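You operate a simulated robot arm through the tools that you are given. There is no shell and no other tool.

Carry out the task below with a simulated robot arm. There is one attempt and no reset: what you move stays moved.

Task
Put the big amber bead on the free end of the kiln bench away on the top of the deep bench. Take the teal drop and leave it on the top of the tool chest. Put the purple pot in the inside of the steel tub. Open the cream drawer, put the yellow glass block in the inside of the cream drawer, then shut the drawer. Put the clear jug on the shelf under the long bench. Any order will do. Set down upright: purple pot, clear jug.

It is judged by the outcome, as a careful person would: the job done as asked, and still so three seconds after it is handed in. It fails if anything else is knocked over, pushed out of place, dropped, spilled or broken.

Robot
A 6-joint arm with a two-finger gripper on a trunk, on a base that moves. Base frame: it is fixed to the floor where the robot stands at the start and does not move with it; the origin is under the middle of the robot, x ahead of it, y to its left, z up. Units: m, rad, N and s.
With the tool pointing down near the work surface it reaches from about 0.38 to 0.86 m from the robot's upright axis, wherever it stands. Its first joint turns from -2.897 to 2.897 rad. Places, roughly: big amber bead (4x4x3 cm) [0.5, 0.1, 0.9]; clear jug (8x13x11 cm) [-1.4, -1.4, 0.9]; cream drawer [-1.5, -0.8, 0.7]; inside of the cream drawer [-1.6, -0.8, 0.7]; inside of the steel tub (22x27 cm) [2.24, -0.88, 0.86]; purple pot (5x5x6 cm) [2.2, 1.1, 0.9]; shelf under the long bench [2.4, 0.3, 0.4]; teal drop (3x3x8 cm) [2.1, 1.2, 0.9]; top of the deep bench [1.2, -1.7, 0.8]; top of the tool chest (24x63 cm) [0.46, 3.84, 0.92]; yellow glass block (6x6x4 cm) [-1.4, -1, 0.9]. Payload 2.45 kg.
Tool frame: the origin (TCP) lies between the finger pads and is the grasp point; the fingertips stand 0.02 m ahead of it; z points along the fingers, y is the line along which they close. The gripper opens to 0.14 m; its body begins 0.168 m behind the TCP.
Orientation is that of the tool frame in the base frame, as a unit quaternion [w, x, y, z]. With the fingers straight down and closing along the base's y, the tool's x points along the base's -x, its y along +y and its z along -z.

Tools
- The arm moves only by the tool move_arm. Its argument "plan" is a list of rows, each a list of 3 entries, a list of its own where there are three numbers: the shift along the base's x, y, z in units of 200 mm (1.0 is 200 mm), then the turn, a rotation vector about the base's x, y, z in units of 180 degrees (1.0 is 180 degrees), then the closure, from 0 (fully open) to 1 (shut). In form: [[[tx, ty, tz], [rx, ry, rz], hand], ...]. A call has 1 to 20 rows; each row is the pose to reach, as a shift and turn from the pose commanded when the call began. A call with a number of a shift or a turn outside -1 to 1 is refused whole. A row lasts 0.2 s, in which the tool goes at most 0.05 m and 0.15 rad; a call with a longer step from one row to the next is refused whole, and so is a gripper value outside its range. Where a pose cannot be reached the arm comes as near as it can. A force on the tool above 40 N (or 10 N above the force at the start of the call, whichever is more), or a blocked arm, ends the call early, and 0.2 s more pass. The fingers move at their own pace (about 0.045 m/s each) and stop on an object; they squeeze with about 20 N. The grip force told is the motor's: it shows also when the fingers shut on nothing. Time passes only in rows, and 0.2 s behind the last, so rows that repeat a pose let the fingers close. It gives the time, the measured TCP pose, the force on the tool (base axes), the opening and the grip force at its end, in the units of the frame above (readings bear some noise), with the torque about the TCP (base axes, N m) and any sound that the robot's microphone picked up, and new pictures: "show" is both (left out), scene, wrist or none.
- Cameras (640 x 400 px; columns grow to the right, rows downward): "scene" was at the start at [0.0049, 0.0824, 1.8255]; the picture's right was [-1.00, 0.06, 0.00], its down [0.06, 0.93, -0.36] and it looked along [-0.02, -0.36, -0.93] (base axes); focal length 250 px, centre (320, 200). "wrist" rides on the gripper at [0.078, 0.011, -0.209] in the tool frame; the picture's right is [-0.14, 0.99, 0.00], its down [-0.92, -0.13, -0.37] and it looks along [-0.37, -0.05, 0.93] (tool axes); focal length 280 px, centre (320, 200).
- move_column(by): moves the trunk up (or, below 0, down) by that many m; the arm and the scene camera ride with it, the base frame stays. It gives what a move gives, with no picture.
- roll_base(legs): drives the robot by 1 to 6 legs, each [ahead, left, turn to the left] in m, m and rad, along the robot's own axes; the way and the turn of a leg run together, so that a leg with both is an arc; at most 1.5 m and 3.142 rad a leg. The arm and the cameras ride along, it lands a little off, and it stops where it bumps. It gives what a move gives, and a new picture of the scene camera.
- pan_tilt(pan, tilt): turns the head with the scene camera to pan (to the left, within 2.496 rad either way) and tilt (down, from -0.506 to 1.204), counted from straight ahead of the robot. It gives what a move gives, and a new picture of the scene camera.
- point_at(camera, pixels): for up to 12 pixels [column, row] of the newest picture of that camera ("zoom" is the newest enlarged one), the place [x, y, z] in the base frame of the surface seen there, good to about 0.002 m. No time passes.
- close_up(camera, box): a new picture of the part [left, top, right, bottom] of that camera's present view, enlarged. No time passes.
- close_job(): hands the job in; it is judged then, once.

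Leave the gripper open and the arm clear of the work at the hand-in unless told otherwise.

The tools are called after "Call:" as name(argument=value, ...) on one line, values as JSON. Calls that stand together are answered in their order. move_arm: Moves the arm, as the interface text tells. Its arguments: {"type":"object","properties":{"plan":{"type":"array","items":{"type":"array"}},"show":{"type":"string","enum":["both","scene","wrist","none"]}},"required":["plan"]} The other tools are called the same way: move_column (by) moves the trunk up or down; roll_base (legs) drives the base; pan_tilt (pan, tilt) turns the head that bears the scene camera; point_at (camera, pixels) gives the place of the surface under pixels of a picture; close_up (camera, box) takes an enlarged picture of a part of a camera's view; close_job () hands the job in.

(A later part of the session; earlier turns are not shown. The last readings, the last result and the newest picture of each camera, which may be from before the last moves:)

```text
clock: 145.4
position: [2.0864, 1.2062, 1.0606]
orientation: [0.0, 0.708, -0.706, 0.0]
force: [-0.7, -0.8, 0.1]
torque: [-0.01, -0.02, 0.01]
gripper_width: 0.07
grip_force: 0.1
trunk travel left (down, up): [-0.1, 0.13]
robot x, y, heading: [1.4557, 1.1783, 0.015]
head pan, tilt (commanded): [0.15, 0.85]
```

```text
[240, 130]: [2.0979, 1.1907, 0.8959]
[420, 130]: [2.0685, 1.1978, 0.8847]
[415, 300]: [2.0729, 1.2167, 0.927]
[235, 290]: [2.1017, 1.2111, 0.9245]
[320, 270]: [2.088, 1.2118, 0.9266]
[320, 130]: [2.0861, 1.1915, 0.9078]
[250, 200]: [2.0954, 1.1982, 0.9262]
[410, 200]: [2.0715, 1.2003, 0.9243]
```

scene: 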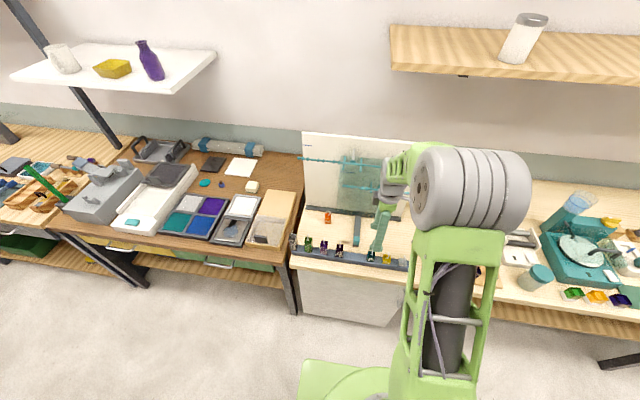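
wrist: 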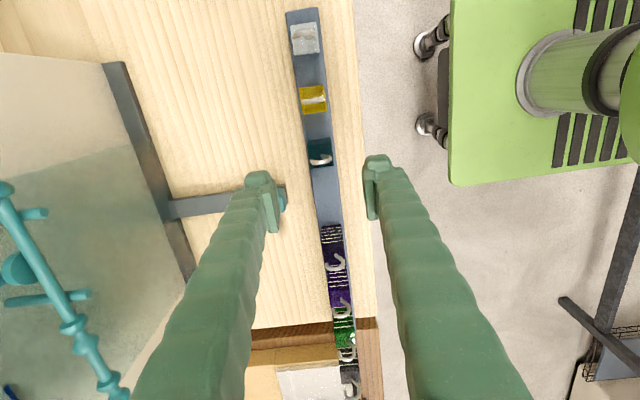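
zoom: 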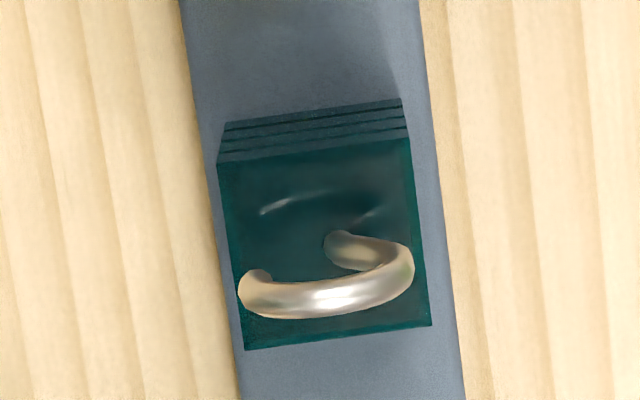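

Aligned: centre (2.0865, 1.206) versus TCP (2.0864, 1.2062). I narrow the opening to 5 cm, descend to z≈0.909 and close on the body, then lift slowly 2 cm.

Call:
move_arm(plan=[[[0, 0, 0], [0, 0, 0], 0.62], [[0, 0, 0], [0, 0, 0], 0.62], [[0, 0, -0.2], [0, 0, 0], 0.62], [[0, 0, -0.4], [0, 0, 0], 0.62], [[0, 0, -0.58], [0, 0, 0], 0.62], [[0, 0, -0.7], [0, 0, 0], 0.62], [[0, 0, -0.755], [0, 0, 0], 0.62], [[0, 0, -0.755], [0, 0, 0], 0.7], [[0, 0, -0.755], [0, 0, 0], 0.8], [[0, 0, -0.755], [0, 0, 0], 0.9], [[0, 0, -0.755], [0, 0, 0], 1], [[0, 0, -0.755], [0, 0, 0], 1], [[0, 0, -0.755], [0, 0, 0], 1], [[0, 0, -0.74], [0, 0, 0], 1], [[0, 0, -0.71], [0, 0, 0], 1], [[0, 0, -0.67], [0, 0, 0], 1]], show="both")

```text
clock: 148.8
position: [2.0868, 1.2042, 0.926]
orientation: [0.0, -0.706, 0.708, 0.0]
force: [-0.5, 0.6, -0.1]
torque: [0.01, 0.03, -0.02]
gripper_width: 0.0287
grip_force: 20.2
trunk travel left (down, up): [-0.1, 0.13]
robot x, y, heading: [1.4593, 1.1791, 0.013]
head pan, tilt (commanded): [0.15, 0.85]
```

scene: 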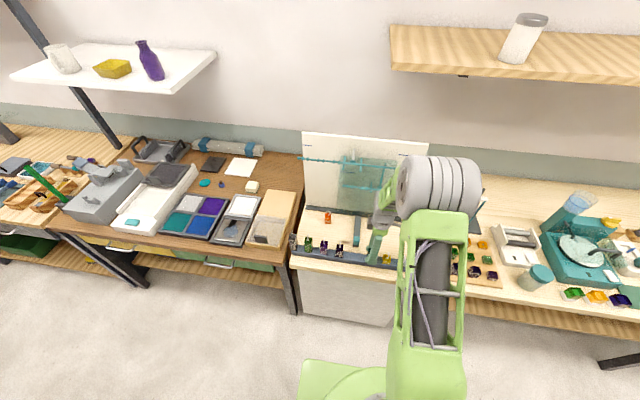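
wrist: 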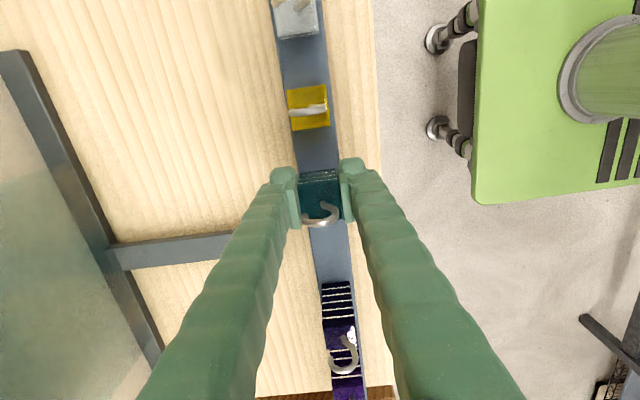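

The drop is held (0.0287 m) and rising. I lift it fully and draw it back from the bench.

Call:
move_arm(plan=[[[0, 0, 0.06], [0, 0, 0], 1], [[0, 0, 0.16], [0, 0, 0], 1], [[0, 0, 0.28], [0, 0, 0], 1], [[0, 0, 0.42], [0, 0, 0], 1], [[0, 0, 0.56], [0, 0, 0], 1], [[0, 0, 0.67], [0, 0, 0], 1], [[-0.15, 0, 0.67], [0, 0, 0], 1], [[-0.3, 0, 0.67], [0, 0, 0], 1], [[-0.45, 0, 0.67], [0, 0, 0], 1], [[-0.6, 0, 0.67], [0, 0, 0], 1]], show="wrist")

```text
clock: 151.0
position: [1.9649, 1.2068, 1.0616]
orientation: [0.0, -0.706, 0.708, 0.0]
force: [0.0, 0.4, -1.0]
torque: [0.02, 0.02, -0.01]
gripper_width: 0.029
grip_force: 19.9
trunk travel left (down, up): [-0.1, 0.13]
robot x, y, heading: [1.4551, 1.178, 0.015]
head pan, tilt (commanded): [0.15, 0.85]
```

wrist: 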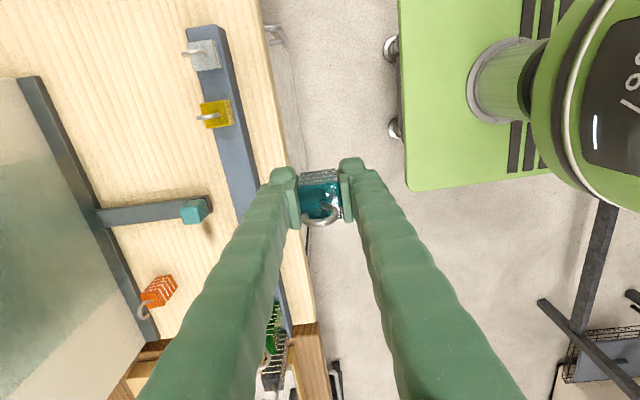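

The drop is firmly held with its hook between the fingers. I turn left to face down the aisle (+y) and drive ahead 1.2 m to look at the tool chest.

Call:
roll_base(legs=[[0, 0, 1.556], [1.2, 0, 0]])

Call:
pan_tilt(pan=0.55, tilt=0.45)

```text
clock: 160.9
position: [1.4302, 2.8695, 1.0605]
orientation: [0.0, 1.0, -0.007, 0.0]
force: [0.0, 0.6, -1.0]
torque: [-0.01, 0.0, 0.0]
gripper_width: 0.029
grip_force: 19.7
trunk travel left (down, up): [-0.1, 0.13]
robot x, y, heading: [1.4481, 2.3588, 1.572]
head pan, tilt (commanded): [0.15, 0.85]
```

scene: 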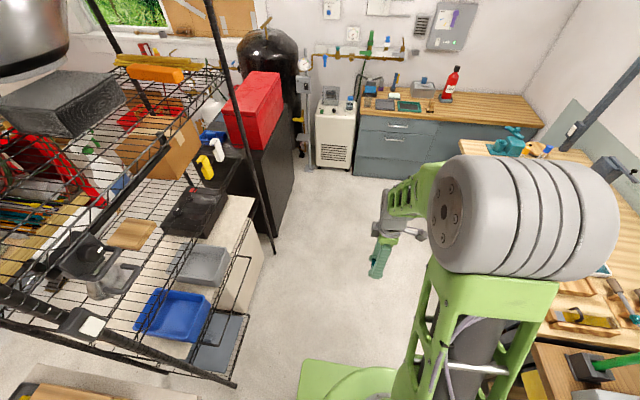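

```text
clock: 161.7
position: [1.4298, 2.8686, 1.0594]
orientation: [0.0, 1.0, -0.008, 0.0]
force: [0.4, 0.5, -1.1]
torque: [-0.02, -0.02, -0.03]
gripper_width: 0.0286
grip_force: 20.0
trunk travel left (down, up): [-0.1, 0.13]
robot x, y, heading: [1.4493, 2.3624, 1.565]
head pan, tilt (commanded): [0.55, 0.45]
```

scene: 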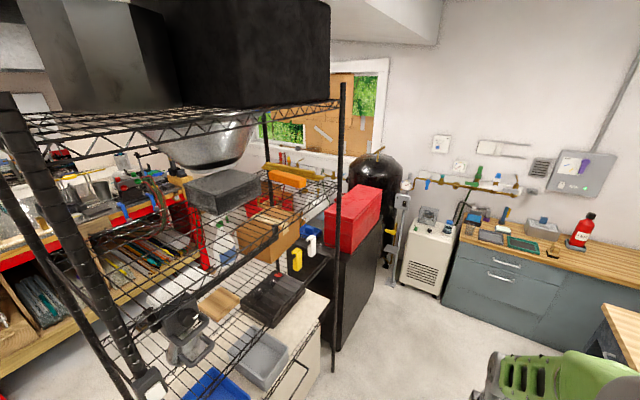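

The black chest carries a red box at its aisle end and some bottles. I enlarge and measure.

Call:
close_up(camera="scene", box=[220, 150, 420, 370])

Call:
point_at(camera="scene", pixels=[[338, 255], [355, 240], [340, 215], [380, 225], [375, 290], [340, 347], [320, 270], [312, 245], [296, 258], [378, 190], [350, 185], [335, 235]])

```text
1.82 times, centred on (320, 260) of scene
```

zoom: 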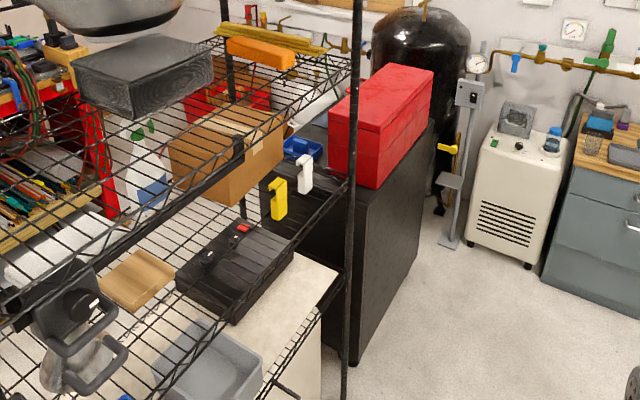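

```text
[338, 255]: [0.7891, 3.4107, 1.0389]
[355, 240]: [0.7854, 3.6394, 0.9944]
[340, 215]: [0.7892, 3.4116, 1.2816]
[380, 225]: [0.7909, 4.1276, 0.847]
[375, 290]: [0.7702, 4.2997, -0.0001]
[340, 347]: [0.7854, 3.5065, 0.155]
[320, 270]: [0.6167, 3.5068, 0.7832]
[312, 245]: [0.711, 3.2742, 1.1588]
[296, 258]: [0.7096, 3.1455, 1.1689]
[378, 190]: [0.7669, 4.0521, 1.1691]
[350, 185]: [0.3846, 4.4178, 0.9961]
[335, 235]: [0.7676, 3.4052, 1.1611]
```

The chest is at x≤0.787, y≈3.5–4.15, with the red box (top ≈1.17) along its aisle side; the free strip is beyond it around x 0.34–0.58. I raise the arm 0.16 m and the trunk 0.12 m so I can reach over the red box, then drive into place.

Call:
move_arm(plan=[[[0, 0, 0.15], [0, 0, 0], 1], [[0, 0, 0.35], [0, 0, 0], 1], [[0, 0, 0.55], [0, 0, 0], 1], [[0, 0, 0.7], [0, 0, 0], 1], [[0, 0, 0.8], [0, 0, 0], 1]], show="none")

Call:
move_column(by=0.12)

Call:
roll_base(legs=[[0, -0.15, 0], [0.94, 0, 0], [0, 0, 1.571], [0, -0.5, 0]])

Call:
pan_tilt(pan=0.0, tilt=0.6)

```text
clock: 162.9
position: [1.4308, 2.8689, 1.2229]
orientation: [0.0, 1.0, -0.009, -0.001]
force: [0.1, 1.0, -0.9]
torque: [-0.01, 0.02, 0.01]
gripper_width: 0.0288
grip_force: 19.7
trunk travel left (down, up): [-0.1, 0.13]
robot x, y, heading: [1.4517, 2.359, 1.573]
head pan, tilt (commanded): [0.55, 0.45]
```

```text
clock: 164.4
position: [1.4299, 2.8701, 1.3409]
orientation: [0.0, 1.0, -0.007, 0.0]
force: [0.2, 0.0, -1.8]
torque: [0.0, -0.02, 0.01]
gripper_width: 0.0288
grip_force: 19.9
trunk travel left (down, up): [-0.22, 0.01]
robot x, y, heading: [1.4525, 2.3593, 1.57]
head pan, tilt (commanded): [0.55, 0.45]
```

```text
clock: 179.2
position: [1.1026, 3.7852, 1.341]
orientation: [0.0, 0.718, 0.696, 0.0]
force: [0.8, 0.0, -0.8]
torque: [-0.02, 0.01, 0.0]
gripper_width: 0.0287
grip_force: 19.8
trunk travel left (down, up): [-0.22, 0.01]
robot x, y, heading: [1.6112, 3.7967, 3.127]
head pan, tilt (commanded): [0.55, 0.45]
```

scene: 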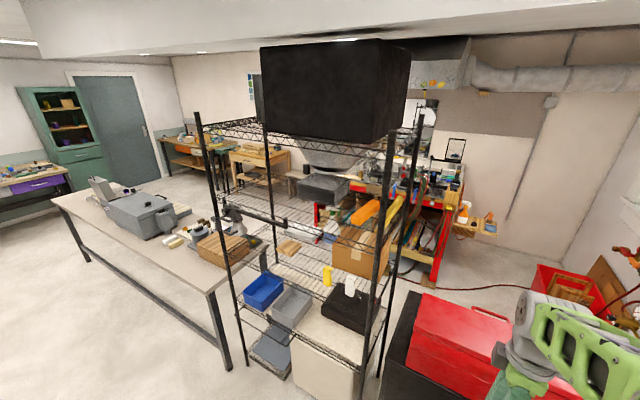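

```text
clock: 180.2
position: [1.1026, 3.784, 1.3411]
orientation: [0.001, 0.718, 0.696, -0.001]
force: [-0.1, -0.8, -1.4]
torque: [0.03, 0.01, -0.02]
gripper_width: 0.029
grip_force: 19.7
trunk travel left (down, up): [-0.22, 0.01]
robot x, y, heading: [1.6127, 3.7951, 3.123]
head pan, tilt (commanded): [0.0, 0.6]
```

scene: 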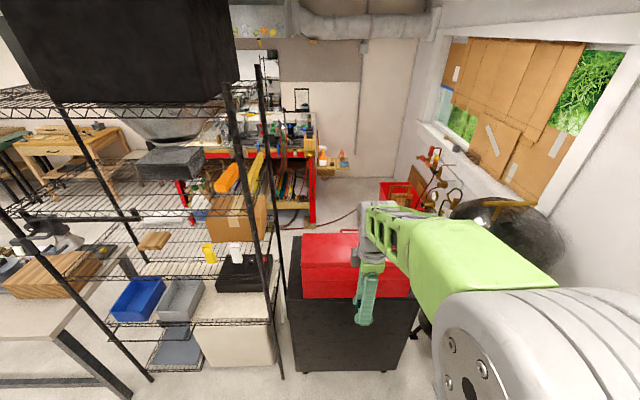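

I measure the red box, chest edges and the black drum from here.

Call:
close_up(camera="scene", box=[240, 180, 440, 380])

Call:
point_at(camera="scene", pixels=[[303, 238], [303, 268], [345, 232], [340, 268], [410, 295], [300, 296], [293, 290], [290, 250], [297, 240], [350, 210], [480, 220], [420, 330]])

```text
2.00 times, centred on (340, 280) of scene
```

zoom: 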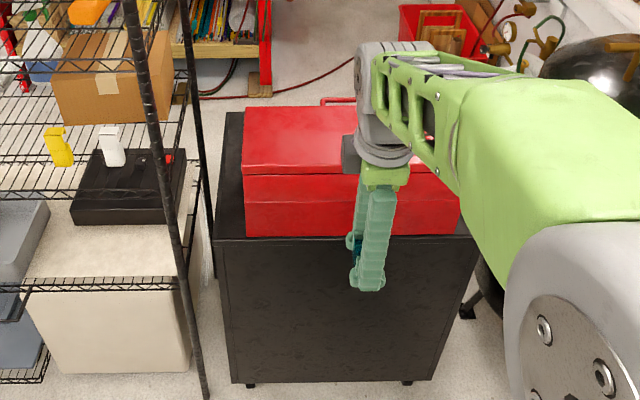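

```text
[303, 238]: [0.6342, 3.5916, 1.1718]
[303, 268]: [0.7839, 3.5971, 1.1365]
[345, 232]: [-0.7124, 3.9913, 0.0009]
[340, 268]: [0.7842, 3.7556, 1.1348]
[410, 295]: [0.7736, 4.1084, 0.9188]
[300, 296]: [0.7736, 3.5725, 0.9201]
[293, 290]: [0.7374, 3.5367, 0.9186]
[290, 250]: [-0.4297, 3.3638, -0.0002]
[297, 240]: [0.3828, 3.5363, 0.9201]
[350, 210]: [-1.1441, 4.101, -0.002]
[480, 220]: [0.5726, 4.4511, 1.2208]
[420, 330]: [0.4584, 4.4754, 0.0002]
```

Chest top is z≈0.92; the red box occupies x≈0.6–0.785 (top 1.17). I drive ahead 0.46 m so that the drop, at z 1.34, passes over the box with good height.

Call:
roll_base(legs=[[0.46, 0, 0]])

Call:
move_arm(plan=[[[-0.1, 0, 0], [0, 0, 0], 1], [[-0.25, 0, 0], [0, 0, 0], 1]], show="both")

```text
clock: 182.9
position: [0.6407, 3.795, 1.342]
orientation: [0.0, 0.72, 0.694, 0.0]
force: [0.3, 0.2, -1.6]
torque: [0.02, -0.02, 0.0]
gripper_width: 0.0289
grip_force: 20.4
trunk travel left (down, up): [-0.22, 0.01]
robot x, y, heading: [1.1497, 3.8074, 3.126]
head pan, tilt (commanded): [0.0, 0.6]
```

scene: 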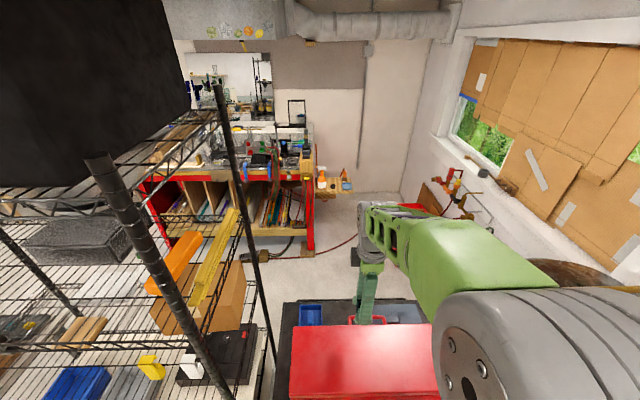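

```text
clock: 183.5
position: [0.5895, 3.7945, 1.3406]
orientation: [0.001, 0.719, 0.695, 0.001]
force: [-0.3, 0.8, -0.7]
torque: [-0.01, -0.04, 0.0]
gripper_width: 0.0291
grip_force: 20.1
trunk travel left (down, up): [-0.22, 0.01]
robot x, y, heading: [1.1513, 3.803, 3.116]
head pan, tilt (commanded): [0.0, 0.6]
```

scene: 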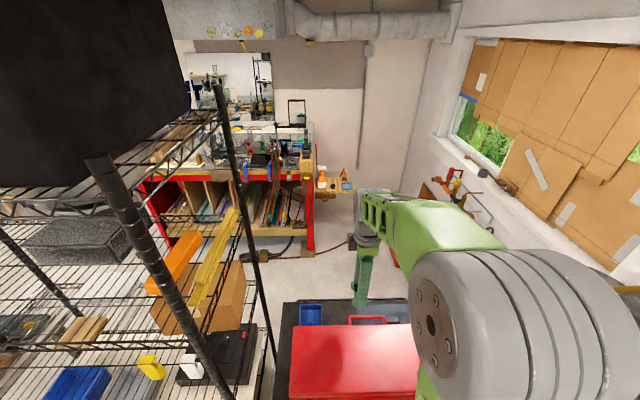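
wrist: 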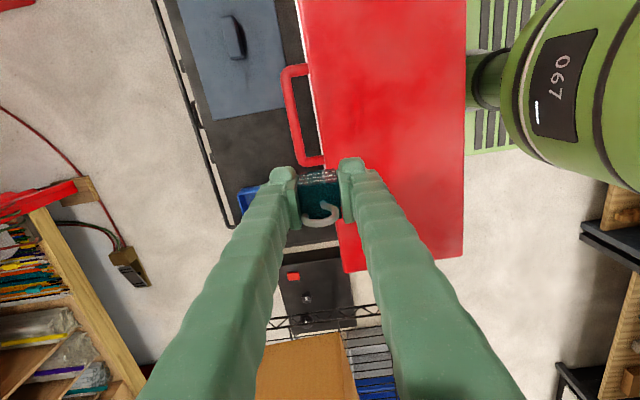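

From above I see the chest top (dark) left of the red box, with a grey-blue box at wrist (235,55), a blue tray at (250,200) and the red box's handle at (295,115). I measure to find a clear spot.

Call:
close_up(camera="wrist", box=[150, 0, 390, 300])

Call:
point_at(camera="wrist", pixels=[[250, 150], [230, 140], [270, 130], [245, 110], [240, 195], [262, 190], [205, 120], [283, 100], [322, 165], [310, 240], [232, 215], [290, 75]])

```text
1.33 times, centred on (270, 150) of wrist
```

zoom: 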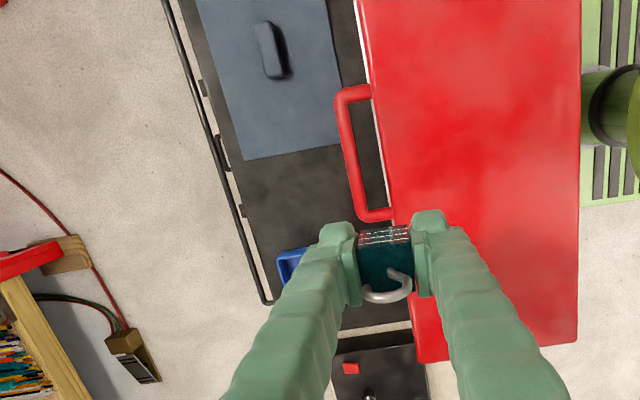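

```text
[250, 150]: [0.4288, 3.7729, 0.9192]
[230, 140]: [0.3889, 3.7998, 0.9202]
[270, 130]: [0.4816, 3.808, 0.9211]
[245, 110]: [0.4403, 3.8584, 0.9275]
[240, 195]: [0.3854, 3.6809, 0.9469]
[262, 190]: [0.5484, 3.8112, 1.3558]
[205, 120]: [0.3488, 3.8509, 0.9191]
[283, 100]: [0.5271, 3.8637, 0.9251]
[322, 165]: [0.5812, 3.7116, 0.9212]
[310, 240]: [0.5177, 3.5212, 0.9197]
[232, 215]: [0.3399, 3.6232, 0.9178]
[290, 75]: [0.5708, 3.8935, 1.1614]
```

A clear patch lies around (0.44, 3.78), between the grey box (y≥3.86) and the blue tray (y≤3.70). I measure the red handle that sticks out near it.

Call:
point_at(camera="wrist", pixels=[[289, 90], [291, 110], [293, 130], [298, 153], [310, 161], [300, 70], [316, 130], [312, 100], [247, 188], [255, 113], [225, 118], [300, 110]])

```text
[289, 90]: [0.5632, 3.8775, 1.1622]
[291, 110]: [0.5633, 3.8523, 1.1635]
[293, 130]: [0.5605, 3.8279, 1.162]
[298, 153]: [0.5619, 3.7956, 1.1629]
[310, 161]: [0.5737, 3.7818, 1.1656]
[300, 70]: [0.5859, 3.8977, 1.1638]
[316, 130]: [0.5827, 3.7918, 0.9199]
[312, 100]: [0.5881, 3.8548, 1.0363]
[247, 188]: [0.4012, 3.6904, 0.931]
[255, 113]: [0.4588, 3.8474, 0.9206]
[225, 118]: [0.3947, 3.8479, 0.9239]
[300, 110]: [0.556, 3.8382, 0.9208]
```

The handle bar is at x≈0.563, z≈1.16, y 3.78–3.90. I'll set the drop at (0.42, 3.76), which keeps about 5 cm from it. I move across at height and descend the first 0.2 m.

Call:
move_arm(plan=[[[-0.2125, -0.044, 0], [0, 0, 0], 1], [[-0.425, -0.0875, 0], [0, 0, 0], 1], [[-0.6375, -0.131, 0], [0, 0, 0], 1], [[-0.85, -0.175, 0], [0, 0, 0], 1], [[-0.85, -0.175, -0.2], [0, 0, 0], 1], [[-0.85, -0.175, -0.4], [0, 0, 0], 1], [[-0.85, -0.175, -0.6], [0, 0, 0], 1], [[-0.85, -0.175, -0.8], [0, 0, 0], 1], [[-0.85, -0.175, -1.0], [0, 0, 0], 1]], show="both")

```text
clock: 185.5
position: [0.4234, 3.7588, 1.1412]
orientation: [0.0, 0.72, 0.694, 0.0]
force: [-0.2, 0.0, -0.1]
torque: [-0.03, 0.0, -0.01]
gripper_width: 0.0287
grip_force: 20.0
trunk travel left (down, up): [-0.22, 0.01]
robot x, y, heading: [1.153, 3.8074, 3.117]
head pan, tilt (commanded): [0.0, 0.6]
```

scene: 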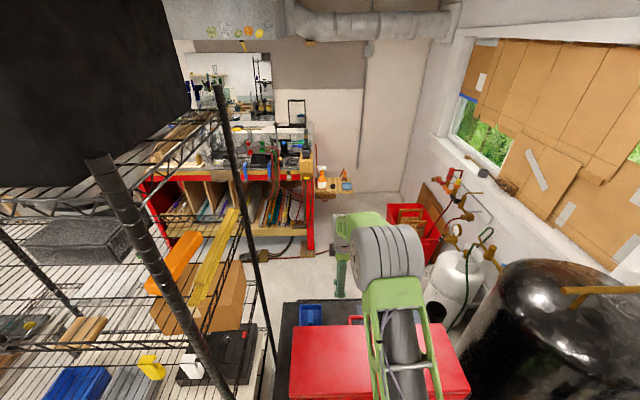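
wrist: 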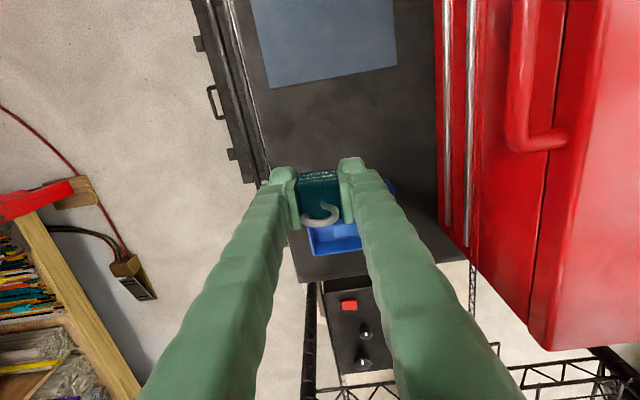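

I check how high the forearm passes over the red box before descending further.

Call:
point_at(camera="scene", pixels=[[385, 290], [372, 310], [400, 370], [375, 350], [350, 225], [365, 260], [345, 250], [400, 300], [425, 300], [368, 390]])

Call:
point_at(camera="wrist", pixels=[[330, 150], [290, 140], [360, 140], [320, 130], [345, 220], [335, 240], [300, 90], [400, 150], [262, 160]])

```text
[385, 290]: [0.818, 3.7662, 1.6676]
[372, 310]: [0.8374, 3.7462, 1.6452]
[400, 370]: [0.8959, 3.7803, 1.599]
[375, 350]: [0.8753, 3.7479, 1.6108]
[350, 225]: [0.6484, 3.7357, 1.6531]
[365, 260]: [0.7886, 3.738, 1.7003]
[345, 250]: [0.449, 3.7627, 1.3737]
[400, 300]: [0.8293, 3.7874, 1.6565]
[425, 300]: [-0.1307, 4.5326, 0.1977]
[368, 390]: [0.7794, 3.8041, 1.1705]
```

```text
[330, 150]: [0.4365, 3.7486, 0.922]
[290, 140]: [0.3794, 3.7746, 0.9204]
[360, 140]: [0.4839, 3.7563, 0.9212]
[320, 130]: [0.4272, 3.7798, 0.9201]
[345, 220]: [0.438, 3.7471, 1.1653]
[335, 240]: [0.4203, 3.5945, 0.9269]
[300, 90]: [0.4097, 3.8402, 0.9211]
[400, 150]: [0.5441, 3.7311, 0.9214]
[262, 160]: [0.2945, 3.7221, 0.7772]
```

All arm parts stay well above the red box. The landing patch is clear (z 0.9205). I descend to just above it.

Call:
move_arm(plan=[[[0, 0, -0.2], [0, 0, 0], 1], [[0, 0, -0.4], [0, 0, 0], 1], [[0, 0, -0.6], [0, 0, 0], 1], [[0, 0, -0.75], [0, 0, 0], 1], [[0, 0, -0.85], [0, 0, 0], 1], [[0, 0, -0.9], [0, 0, 0], 1], [[0, 0, -0.92], [0, 0, 0], 1]], show="wrist")

```text
clock: 187.1
position: [0.4218, 3.7603, 0.958]
orientation: [0.0, 0.719, 0.695, 0.0]
force: [0.2, -0.4, -0.4]
torque: [0.0, 0.01, -0.01]
gripper_width: 0.0288
grip_force: 19.3
trunk travel left (down, up): [-0.22, 0.01]
robot x, y, heading: [1.1521, 3.8066, 3.118]
head pan, tilt (commanded): [0.0, 0.6]
```

wrist: 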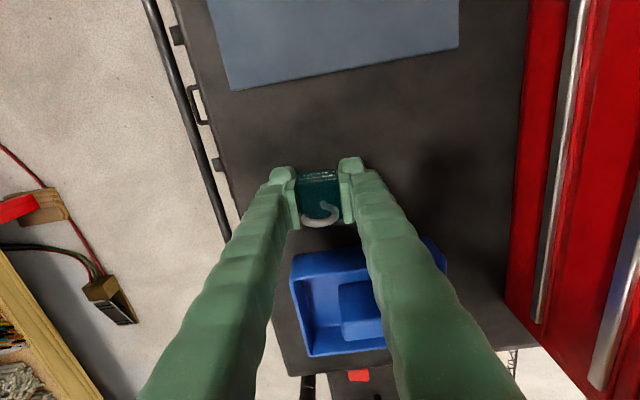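

Still clear of the tray. I lower a further 8 mm in 2 mm steps and read the force.

Call:
move_arm(plan=[[[0, 0, -0.01], [0, 0, 0], 1], [[0, 0, -0.02], [0, 0, 0], 1], [[0, 0, -0.03], [0, 0, 0], 1], [[0, 0, -0.04], [0, 0, 0], 1]], show="none")

```text
clock: 188.1
position: [0.4217, 3.7594, 0.9497]
orientation: [-0.001, 0.719, 0.695, 0.0]
force: [0.0, -0.3, -0.8]
torque: [0.01, -0.01, 0.01]
gripper_width: 0.0289
grip_force: 20.1
trunk travel left (down, up): [-0.22, 0.01]
robot x, y, heading: [1.1485, 3.8065, 3.12]
head pan, tilt (commanded): [0.0, 0.6]
```

Call:
move_arm(plan=[[[0, 0, -0.01], [0, 0, 0], 1], [[0, 0, -0.02], [0, 0, 0], 1]], show="wrist")

```text
clock: 188.7
position: [0.4227, 3.7588, 0.9455]
orientation: [0.001, 0.719, 0.695, 0.0]
force: [-0.6, 0.0, -1.2]
torque: [0.02, 0.01, -0.01]
gripper_width: 0.0289
grip_force: 19.6
trunk travel left (down, up): [-0.22, 0.01]
robot x, y, heading: [1.1518, 3.8029, 3.124]
head pan, tilt (commanded): [0.0, 0.6]
```

wrist: 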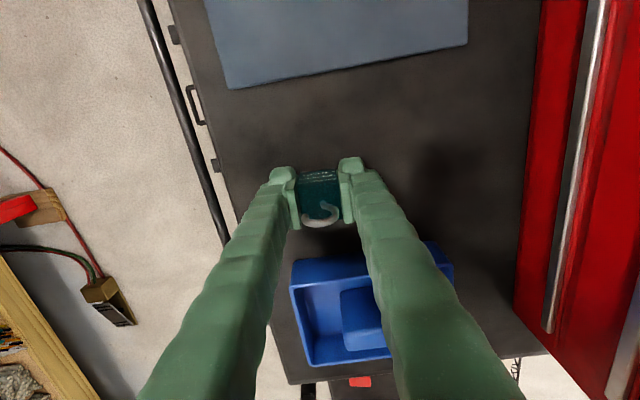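

No contact yet. I go down 2 mm more in 1 mm steps.

Call:
move_arm(plan=[[[0, 0, -0.005], [0, 0, 0], 1], [[0, 0, -0.01], [0, 0, 0], 1]], show="none")

```text
clock: 189.3
position: [0.4209, 3.7604, 0.9445]
orientation: [0.0, 0.72, 0.694, -0.001]
force: [-0.6, 0.0, -0.7]
torque: [-0.03, -0.01, 0.03]
gripper_width: 0.029
grip_force: 20.1
trunk travel left (down, up): [-0.22, 0.01]
robot x, y, heading: [1.152, 3.8065, 3.119]
head pan, tilt (commanded): [0.0, 0.6]
```

Call:
move_arm(plan=[[[0, 0, -0.005], [0, 0, 0], 1], [[0, 0, -0.01], [0, 0, 0], 1]], show="none")

```text
clock: 189.9
position: [0.4218, 3.7608, 0.9435]
orientation: [-0.001, 0.719, 0.695, -0.001]
force: [3.5, -2.7, 11.4]
torque: [-0.05, -0.11, 0.0]
gripper_width: 0.0289
grip_force: 20.0
trunk travel left (down, up): [-0.22, 0.01]
robot x, y, heading: [1.154, 3.8022, 3.124]
head pan, tilt (commanded): [0.0, 0.6]
```

Contact (11 N up). I release to about 6 cm opening and rise straight up.

Call:
move_arm(plan=[[[0, 0, 0.004], [0, 0, 0], 0.9], [[0, 0, 0.004], [0, 0, 0], 0.75], [[0, 0, 0.004], [0, 0, 0], 0.65], [[0, 0, 0.004], [0, 0, 0], 0.57], [[0, 0, 0.004], [0, 0, 0], 0.57], [[0, 0, 0.004], [0, 0, 0], 0.57], [[0, 0, 0.1], [0, 0, 0], 0.57], [[0, 0, 0.28], [0, 0, 0], 0.57], [[0, 0, 0.5], [0, 0, 0], 0.57], [[0, 0, 0.72], [0, 0, 0], 0.57], [[0, 0, 0.95], [0, 0, 0], 0.57]], show="both")

```text
clock: 192.3
position: [0.4223, 3.7621, 1.1318]
orientation: [0.0, 0.72, 0.694, -0.001]
force: [0.6, 0.4, -0.2]
torque: [-0.02, 0.04, -0.05]
gripper_width: 0.0603
grip_force: 0.1
trunk travel left (down, up): [-0.22, 0.01]
robot x, y, heading: [1.1533, 3.8084, 3.121]
head pan, tilt (commanded): [0.0, 0.6]
```

scene: 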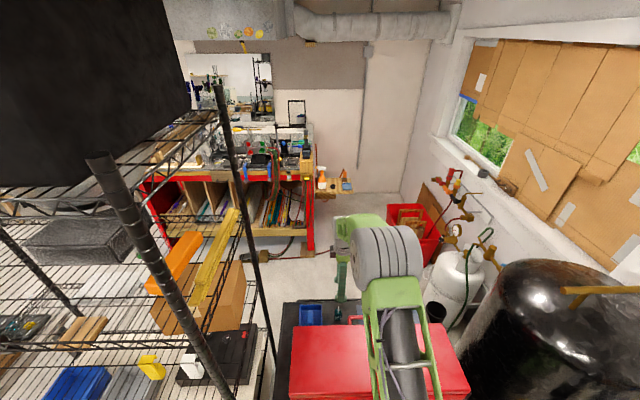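
wrist: 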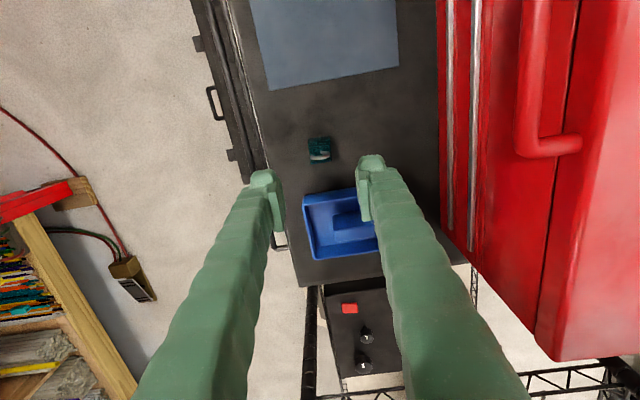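

The drop stands on the chest at wrist (320, 150). I enlarge to confirm, then lift the arm over the red box and back away.

Call:
close_up(camera="wrist", box=[280, 125, 360, 175])

Call:
move_arm(plan=[[[0, 0, 0.2], [0, 0, 0], 0.57], [[0, 0, 0.4], [0, 0, 0], 0.57], [[0, 0, 0.6], [0, 0, 0], 0.57], [[0, 0, 0.8], [0, 0, 0], 0.57], [[0, 0, 1.0], [0, 0, 0], 0.57], [[0.2, 0.04, 1.0], [0, 0, 0], 0.57], [[0.4, 0.08, 1.0], [0, 0, 0], 0.57], [[0.6, 0.12, 1.0], [0, 0, 0], 0.57], [[0.8, 0.16, 1.0], [0, 0, 0], 0.57], [[1, 0.2, 1.0], [0, 0, 0], 0.57]], show="none")

```text
8.00 times, centred on (320, 150) of wrist
```

zoom: 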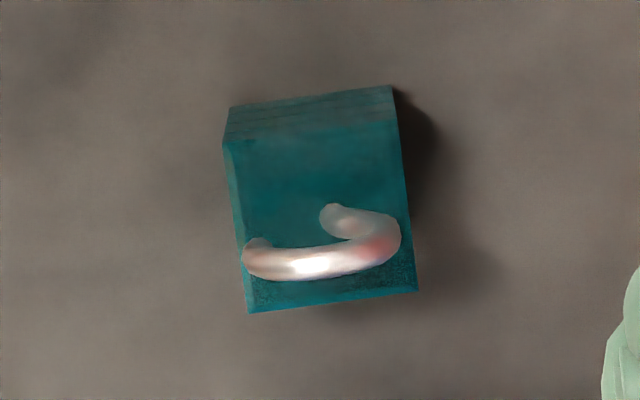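

```text
clock: 194.5
position: [0.6238, 3.8012, 1.3314]
orientation: [0.0, 0.719, 0.695, -0.001]
force: [0.4, 0.2, 0.1]
torque: [-0.01, 0.05, -0.02]
gripper_width: 0.0601
grip_force: 0.0
trunk travel left (down, up): [-0.22, 0.01]
robot x, y, heading: [1.1528, 3.8019, 3.119]
head pan, tilt (commanded): [0.0, 0.6]
```

The drop stands upright with its hook up. I back away from the chest, go down the aisle (−y) and around the kiln bench's free end toward the drawer bench, with the empty arm kept high.

Call:
roll_base(legs=[[-0.45, 0, 0], [0, 0.45, 0], [0, 0, 1.593], [1.5, 0, 0], [1.5, 0, 0]])

```text
clock: 219.0
position: [1.6013, -0.1446, 1.3302]
orientation: [0.001, 0.015, 1.0, 0.001]
force: [0.1, 0.0, -0.3]
torque: [0.03, 0.01, -0.03]
gripper_width: 0.0601
grip_force: 0.1
trunk travel left (down, up): [-0.22, 0.01]
robot x, y, heading: [1.5871, 0.3839, -1.584]
head pan, tilt (commanded): [0.0, 0.6]
```

scene: 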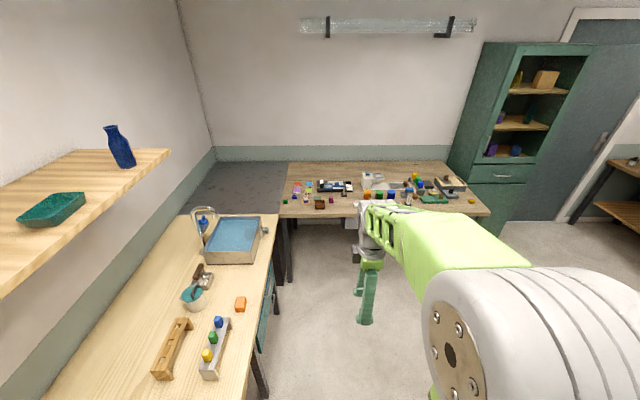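

The way is clear and the bead is seen at (472, 201) on the deep bench. As I'm beside the shelf under the long bench, I look left at it to plan the jug's place.

Call:
pan_tilt(pan=1.6, tilt=0.95)

Call:
close_up(camera="scene", box=[0, 180, 640, 400])

```text
clock: 220.7
position: [1.6003, -0.1437, 1.3305]
orientation: [0.0, 0.014, 1.0, 0.001]
force: [-0.9, 0.1, 0.7]
torque: [0.02, 0.03, 0.05]
gripper_width: 0.0603
grip_force: 0.0
trunk travel left (down, up): [-0.22, 0.01]
robot x, y, heading: [1.5923, 0.3826, -1.585]
head pan, tilt (commanded): [1.6, 0.949]
```

scene: 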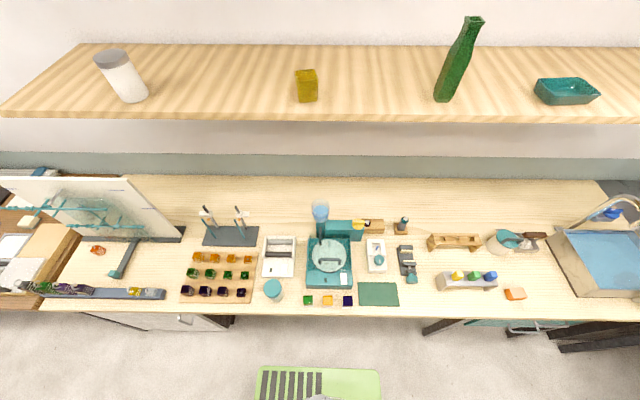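

```text
1.00 times, centred on (320, 290) of scene (not enlarged: the box is as wide or as high as the picture)
```

zoom: 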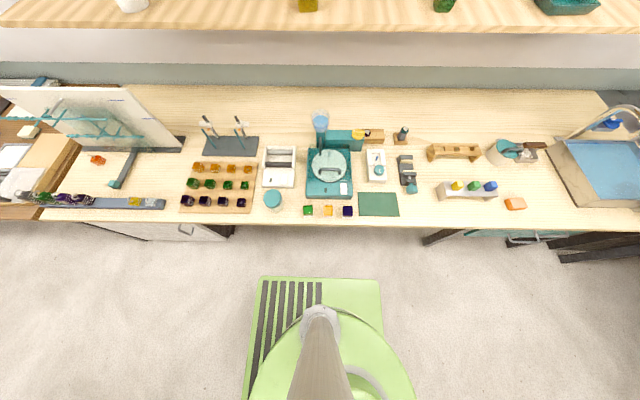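

The shelf itself is hidden from here. I go on: ahead to y≈−0.62, then right (−x) to x≈0.2, from where the shelf can be seen under the bench.

Call:
roll_base(legs=[[1.0, 0, 0], [0, -1.4, 0]])

Call:
pan_tilt(pan=1.85, tilt=0.5)

Call:
close_up(camera="scene", box=[160, 130, 480, 330])

```text
clock: 238.0
position: [0.182, -1.1256, 1.3312]
orientation: [-0.001, 0.017, 1.0, 0.0]
force: [-0.2, -0.3, -0.5]
torque: [0.0, -0.03, 0.01]
gripper_width: 0.0602
grip_force: 0.0
trunk travel left (down, up): [-0.22, 0.01]
robot x, y, heading: [0.174, -0.6008, -1.588]
head pan, tilt (commanded): [1.6, 0.949]
```

scene: 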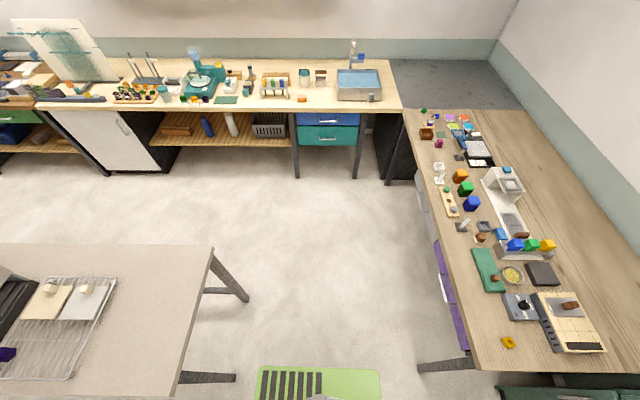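

```text
clock: 238.9
position: [0.1819, -1.1244, 1.3317]
orientation: [0.0, 0.016, 1.0, 0.0]
force: [0.0, 0.2, 0.4]
torque: [0.02, 0.01, -0.01]
gripper_width: 0.0599
grip_force: 0.1
trunk travel left (down, up): [-0.22, 0.01]
robot x, y, heading: [0.1788, -0.5947, -1.589]
head pan, tilt (commanded): [1.85, 0.499]
```

scene: 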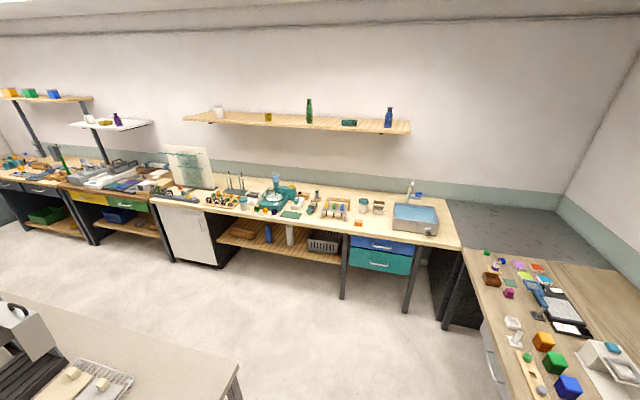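

```text
2.00 times, centred on (320, 230) of scene
```

zoom: 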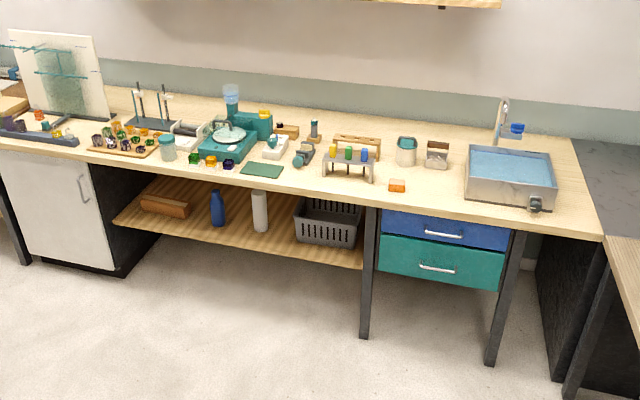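

I enlarge the shelf area to find free space and measure it.

Call:
close_up(camera="scene", box=[205, 205, 355, 275])

Call:
point_at(camera="zoom", pixels=[[120, 215], [180, 180], [250, 220], [210, 200], [350, 210], [330, 240], [400, 190], [560, 250], [60, 170], [205, 245], [275, 190], [385, 200]])

```text
4.27 times, centred on (280, 240) of scene
```

zoom: 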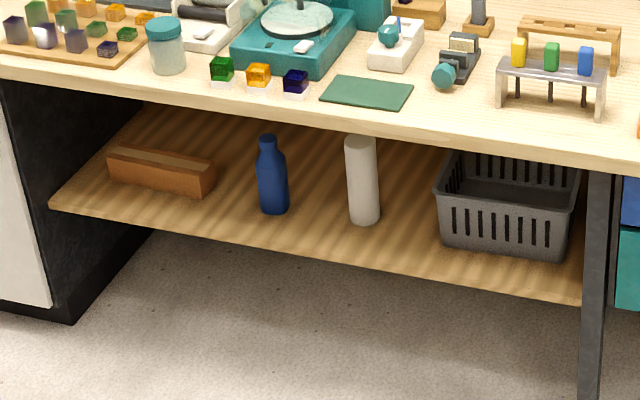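

```text
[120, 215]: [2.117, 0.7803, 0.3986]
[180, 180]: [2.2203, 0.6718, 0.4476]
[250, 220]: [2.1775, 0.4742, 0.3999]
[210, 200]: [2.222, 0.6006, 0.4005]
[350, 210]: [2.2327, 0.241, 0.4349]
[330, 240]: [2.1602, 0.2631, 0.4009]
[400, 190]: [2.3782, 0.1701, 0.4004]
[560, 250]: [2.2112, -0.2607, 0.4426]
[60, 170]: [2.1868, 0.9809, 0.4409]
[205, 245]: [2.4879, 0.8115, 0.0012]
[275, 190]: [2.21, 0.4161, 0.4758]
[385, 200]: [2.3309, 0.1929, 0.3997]
```

The shelf top is z=0.40. I measure the gaps between the items more finely: block end, blue bottle, white cylinder, basket, and the shelf's front edge.

Call:
close_up(camera="scene", box=[215, 225, 345, 270])

Call:
point_at(camera="zoom", pixels=[[0, 150], [200, 158], [222, 165], [258, 190], [310, 190], [395, 200], [450, 215], [480, 225], [520, 215], [545, 225], [400, 245], [250, 218]])

```text
4.92 times, centred on (280, 248) of scene
```

zoom: 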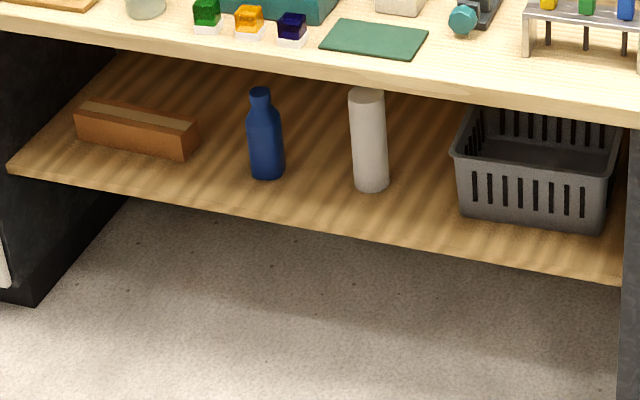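

```text
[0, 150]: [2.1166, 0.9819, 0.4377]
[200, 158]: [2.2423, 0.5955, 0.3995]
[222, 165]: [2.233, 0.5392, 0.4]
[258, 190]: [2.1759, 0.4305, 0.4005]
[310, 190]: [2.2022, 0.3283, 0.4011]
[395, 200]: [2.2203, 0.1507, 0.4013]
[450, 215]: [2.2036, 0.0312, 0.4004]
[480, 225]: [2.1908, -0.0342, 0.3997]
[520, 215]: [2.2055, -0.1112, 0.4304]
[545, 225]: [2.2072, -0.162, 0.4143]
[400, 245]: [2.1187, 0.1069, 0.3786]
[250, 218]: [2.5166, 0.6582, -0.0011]
```

Gaps between bottles are only ~14 cm, but behind the low wood block (x 2.19–2.26, y 0.60–0.95, top ≈0.448) the shelf is open, so the jug can go around (2.36, 0.72). Now I continue to the drawer bench: right 0.75 m and turn to face −x.

Call:
roll_base(legs=[[0, -0.75, 0], [0, 0, -1.553]])

Call:
pan_tilt(pan=0.5, tilt=0.75)

```text
clock: 249.6
position: [-1.0977, -0.6068, 1.3308]
orientation: [0.0, 0.708, 0.706, 0.0]
force: [0.2, 0.8, 0.1]
torque: [0.01, -0.01, 0.01]
gripper_width: 0.0602
grip_force: 0.1
trunk travel left (down, up): [-0.22, 0.01]
robot x, y, heading: [-0.5747, -0.5861, -3.128]
head pan, tilt (commanded): [1.85, 0.499]
```

scene: 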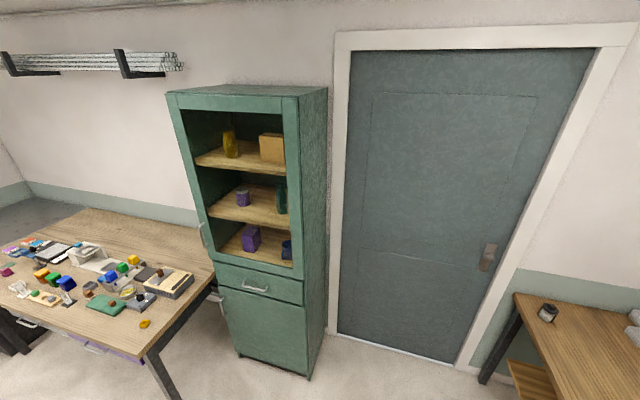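

```text
clock: 251.1
position: [-1.0981, -0.6072, 1.3316]
orientation: [0.0, 0.708, 0.706, 0.0]
force: [0.3, -0.6, -0.4]
torque: [-0.01, 0.04, -0.03]
gripper_width: 0.0601
grip_force: 0.1
trunk travel left (down, up): [-0.22, 0.01]
robot x, y, heading: [-0.5698, -0.5845, -3.131]
head pan, tilt (commanded): [0.499, 0.75]
```

scene: 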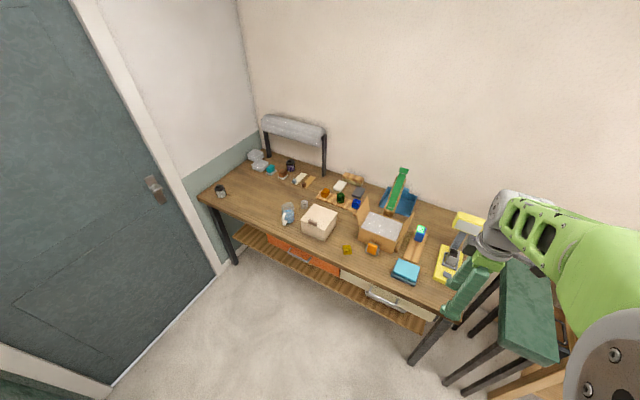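

Good view of the bench: the clear jug at (288, 214), the cream box at (320, 222), the yellow block at (347, 248), the orange and cream drawers below. I enlarge.

Call:
close_up(camera="scene", box=[260, 185, 360, 265])

Call:
point_at(camera="zoom", pixels=[[170, 110], [185, 130], [170, 190], [150, 170], [215, 180], [200, 120], [130, 200], [270, 190], [330, 230], [545, 300], [560, 325], [250, 260]])

```text
5.00 times, centred on (310, 225) of scene
```

zoom: 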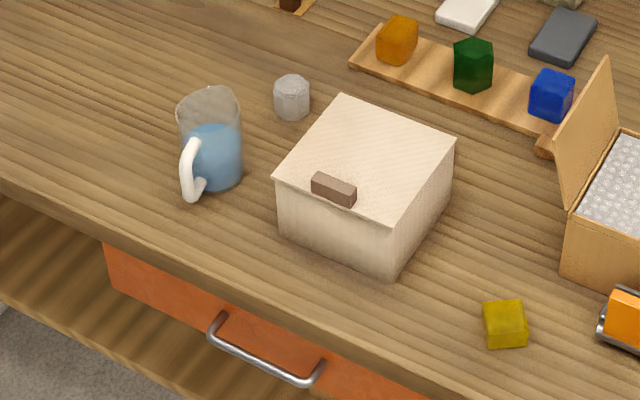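

```text
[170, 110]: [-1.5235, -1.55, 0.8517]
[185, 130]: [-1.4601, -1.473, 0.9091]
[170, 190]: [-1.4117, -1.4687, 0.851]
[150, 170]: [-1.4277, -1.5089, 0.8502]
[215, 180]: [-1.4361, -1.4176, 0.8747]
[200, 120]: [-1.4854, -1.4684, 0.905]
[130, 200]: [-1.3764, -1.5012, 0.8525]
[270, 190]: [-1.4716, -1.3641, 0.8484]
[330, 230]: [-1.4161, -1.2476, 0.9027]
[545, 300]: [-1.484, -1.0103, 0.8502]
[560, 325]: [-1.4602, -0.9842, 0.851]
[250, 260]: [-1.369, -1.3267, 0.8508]
```

The jug holds blue water and its white handle faces the front, so I must keep it level. I'll grip the body from the front with the fingers pitched 30° below horizontal, the handle lying between them. I drive left 0.85 m to be square with it, lowering the trunk.

Call:
roll_base(legs=[[0, 0.86, 0]])

Call:
move_arm(plan=[[[0, 0, 0], [0, 0, -0.045], 0.4], [[0, 0, 0], [0, 0, -0.09], 0.3], [[0, 0, 0], [0, 0, -0.135], 0.2], [[0, 0, 0], [0, 0, -0.18], 0.1], [[0, 0, 0], [0, 0, -0.225], 0.05], [[0, 0, 0], [0, 0, -0.27], 0.05], [[0, 0, 0], [0, 0, -0.315], 0.05], [[0, 0, 0], [0, 0, -0.36], 0.05], [[0, 0, 0], [0, 0, -0.405], 0.05], [[0, 0, 0], [0, 0, -0.45], 0.05], [[0, 0, 0], [0, 0, -0.495], 0.05], [[0, 0, 0], [0, 0, -0.499], 0.05]], show="scene")

```text
clock: 258.9
position: [-1.0886, -1.4578, 1.3307]
orientation: [0.0, 0.708, 0.706, 0.0]
force: [-0.1, 0.4, -1.0]
torque: [0.04, 0.01, -0.02]
gripper_width: 0.0601
grip_force: 0.1
trunk travel left (down, up): [-0.22, 0.01]
robot x, y, heading: [-0.5603, -1.4332, -3.128]
head pan, tilt (commanded): [0.499, 0.75]
```

scene: 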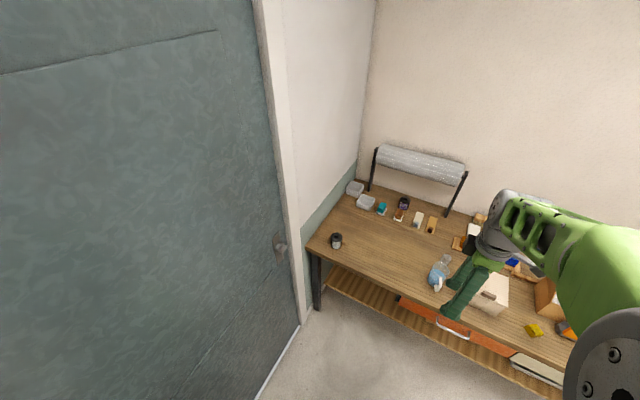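

```text
clock: 261.5
position: [-1.09, -1.4572, 1.332]
orientation: [-0.001, 1.0, -0.002, -0.001]
force: [0.7, -0.1, 0.5]
torque: [0.04, -0.01, 0.01]
gripper_width: 0.1332
grip_force: 0.0
trunk travel left (down, up): [-0.22, 0.01]
robot x, y, heading: [-0.56, -1.435, -3.132]
head pan, tilt (commanded): [0.499, 0.75]
```

scene: 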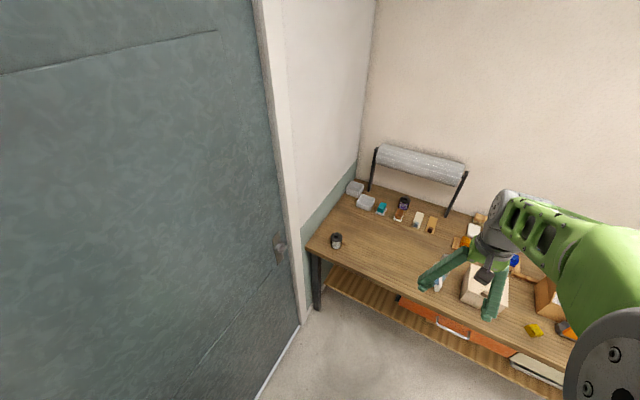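

The tool is now squared to the robot with fingers open. I lower the trunk 0.12 m, look forward with the head and take a wrist view.

Call:
move_column(by=-0.12)

Call:
move_arm(plan=[[[0, 0, 0], [0, 0.045, 0], 0.05], [[0, 0, 0], [0, 0.09, 0], 0.05], [[0, 0, 0], [0, 0.135, 0], 0.05]], show="wrist")

Call:
pan_tilt(pan=0.2, tilt=0.9)

```text
clock: 263.0
position: [-1.0878, -1.4574, 1.2112]
orientation: [0.0, 1.0, 0.0, 0.0]
force: [-0.3, 0.0, 0.4]
torque: [0.02, 0.07, -0.05]
gripper_width: 0.1331
grip_force: 0.0
trunk travel left (down, up): [-0.1, 0.13]
robot x, y, heading: [-0.5601, -1.4374, -3.13]
head pan, tilt (commanded): [0.499, 0.75]
```

```text
clock: 263.8
position: [-1.0874, -1.4577, 1.2117]
orientation: [0.0, 0.977, 0.0, -0.211]
force: [-0.4, -0.1, 0.7]
torque: [0.02, 0.04, 0.01]
gripper_width: 0.133
grip_force: 0.0
trunk travel left (down, up): [-0.1, 0.13]
robot x, y, heading: [-0.5578, -1.4344, -3.129]
head pan, tilt (commanded): [0.499, 0.75]
```

wrist: 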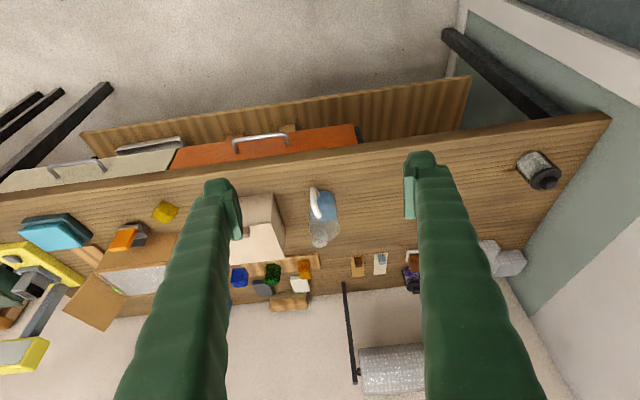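

```text
clock: 264.6
position: [-1.0881, -1.4579, 1.2112]
orientation: [0.0, 0.978, 0.0, -0.21]
force: [-1.1, 0.8, -0.9]
torque: [0.0, 0.0, -0.01]
gripper_width: 0.1327
grip_force: 0.0
trunk travel left (down, up): [-0.1, 0.13]
robot x, y, heading: [-0.5611, -1.4357, -3.126]
head pan, tilt (commanded): [0.201, 0.901]
```

scene: 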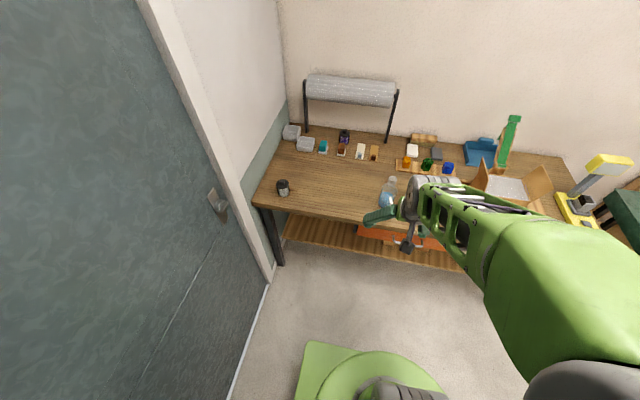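

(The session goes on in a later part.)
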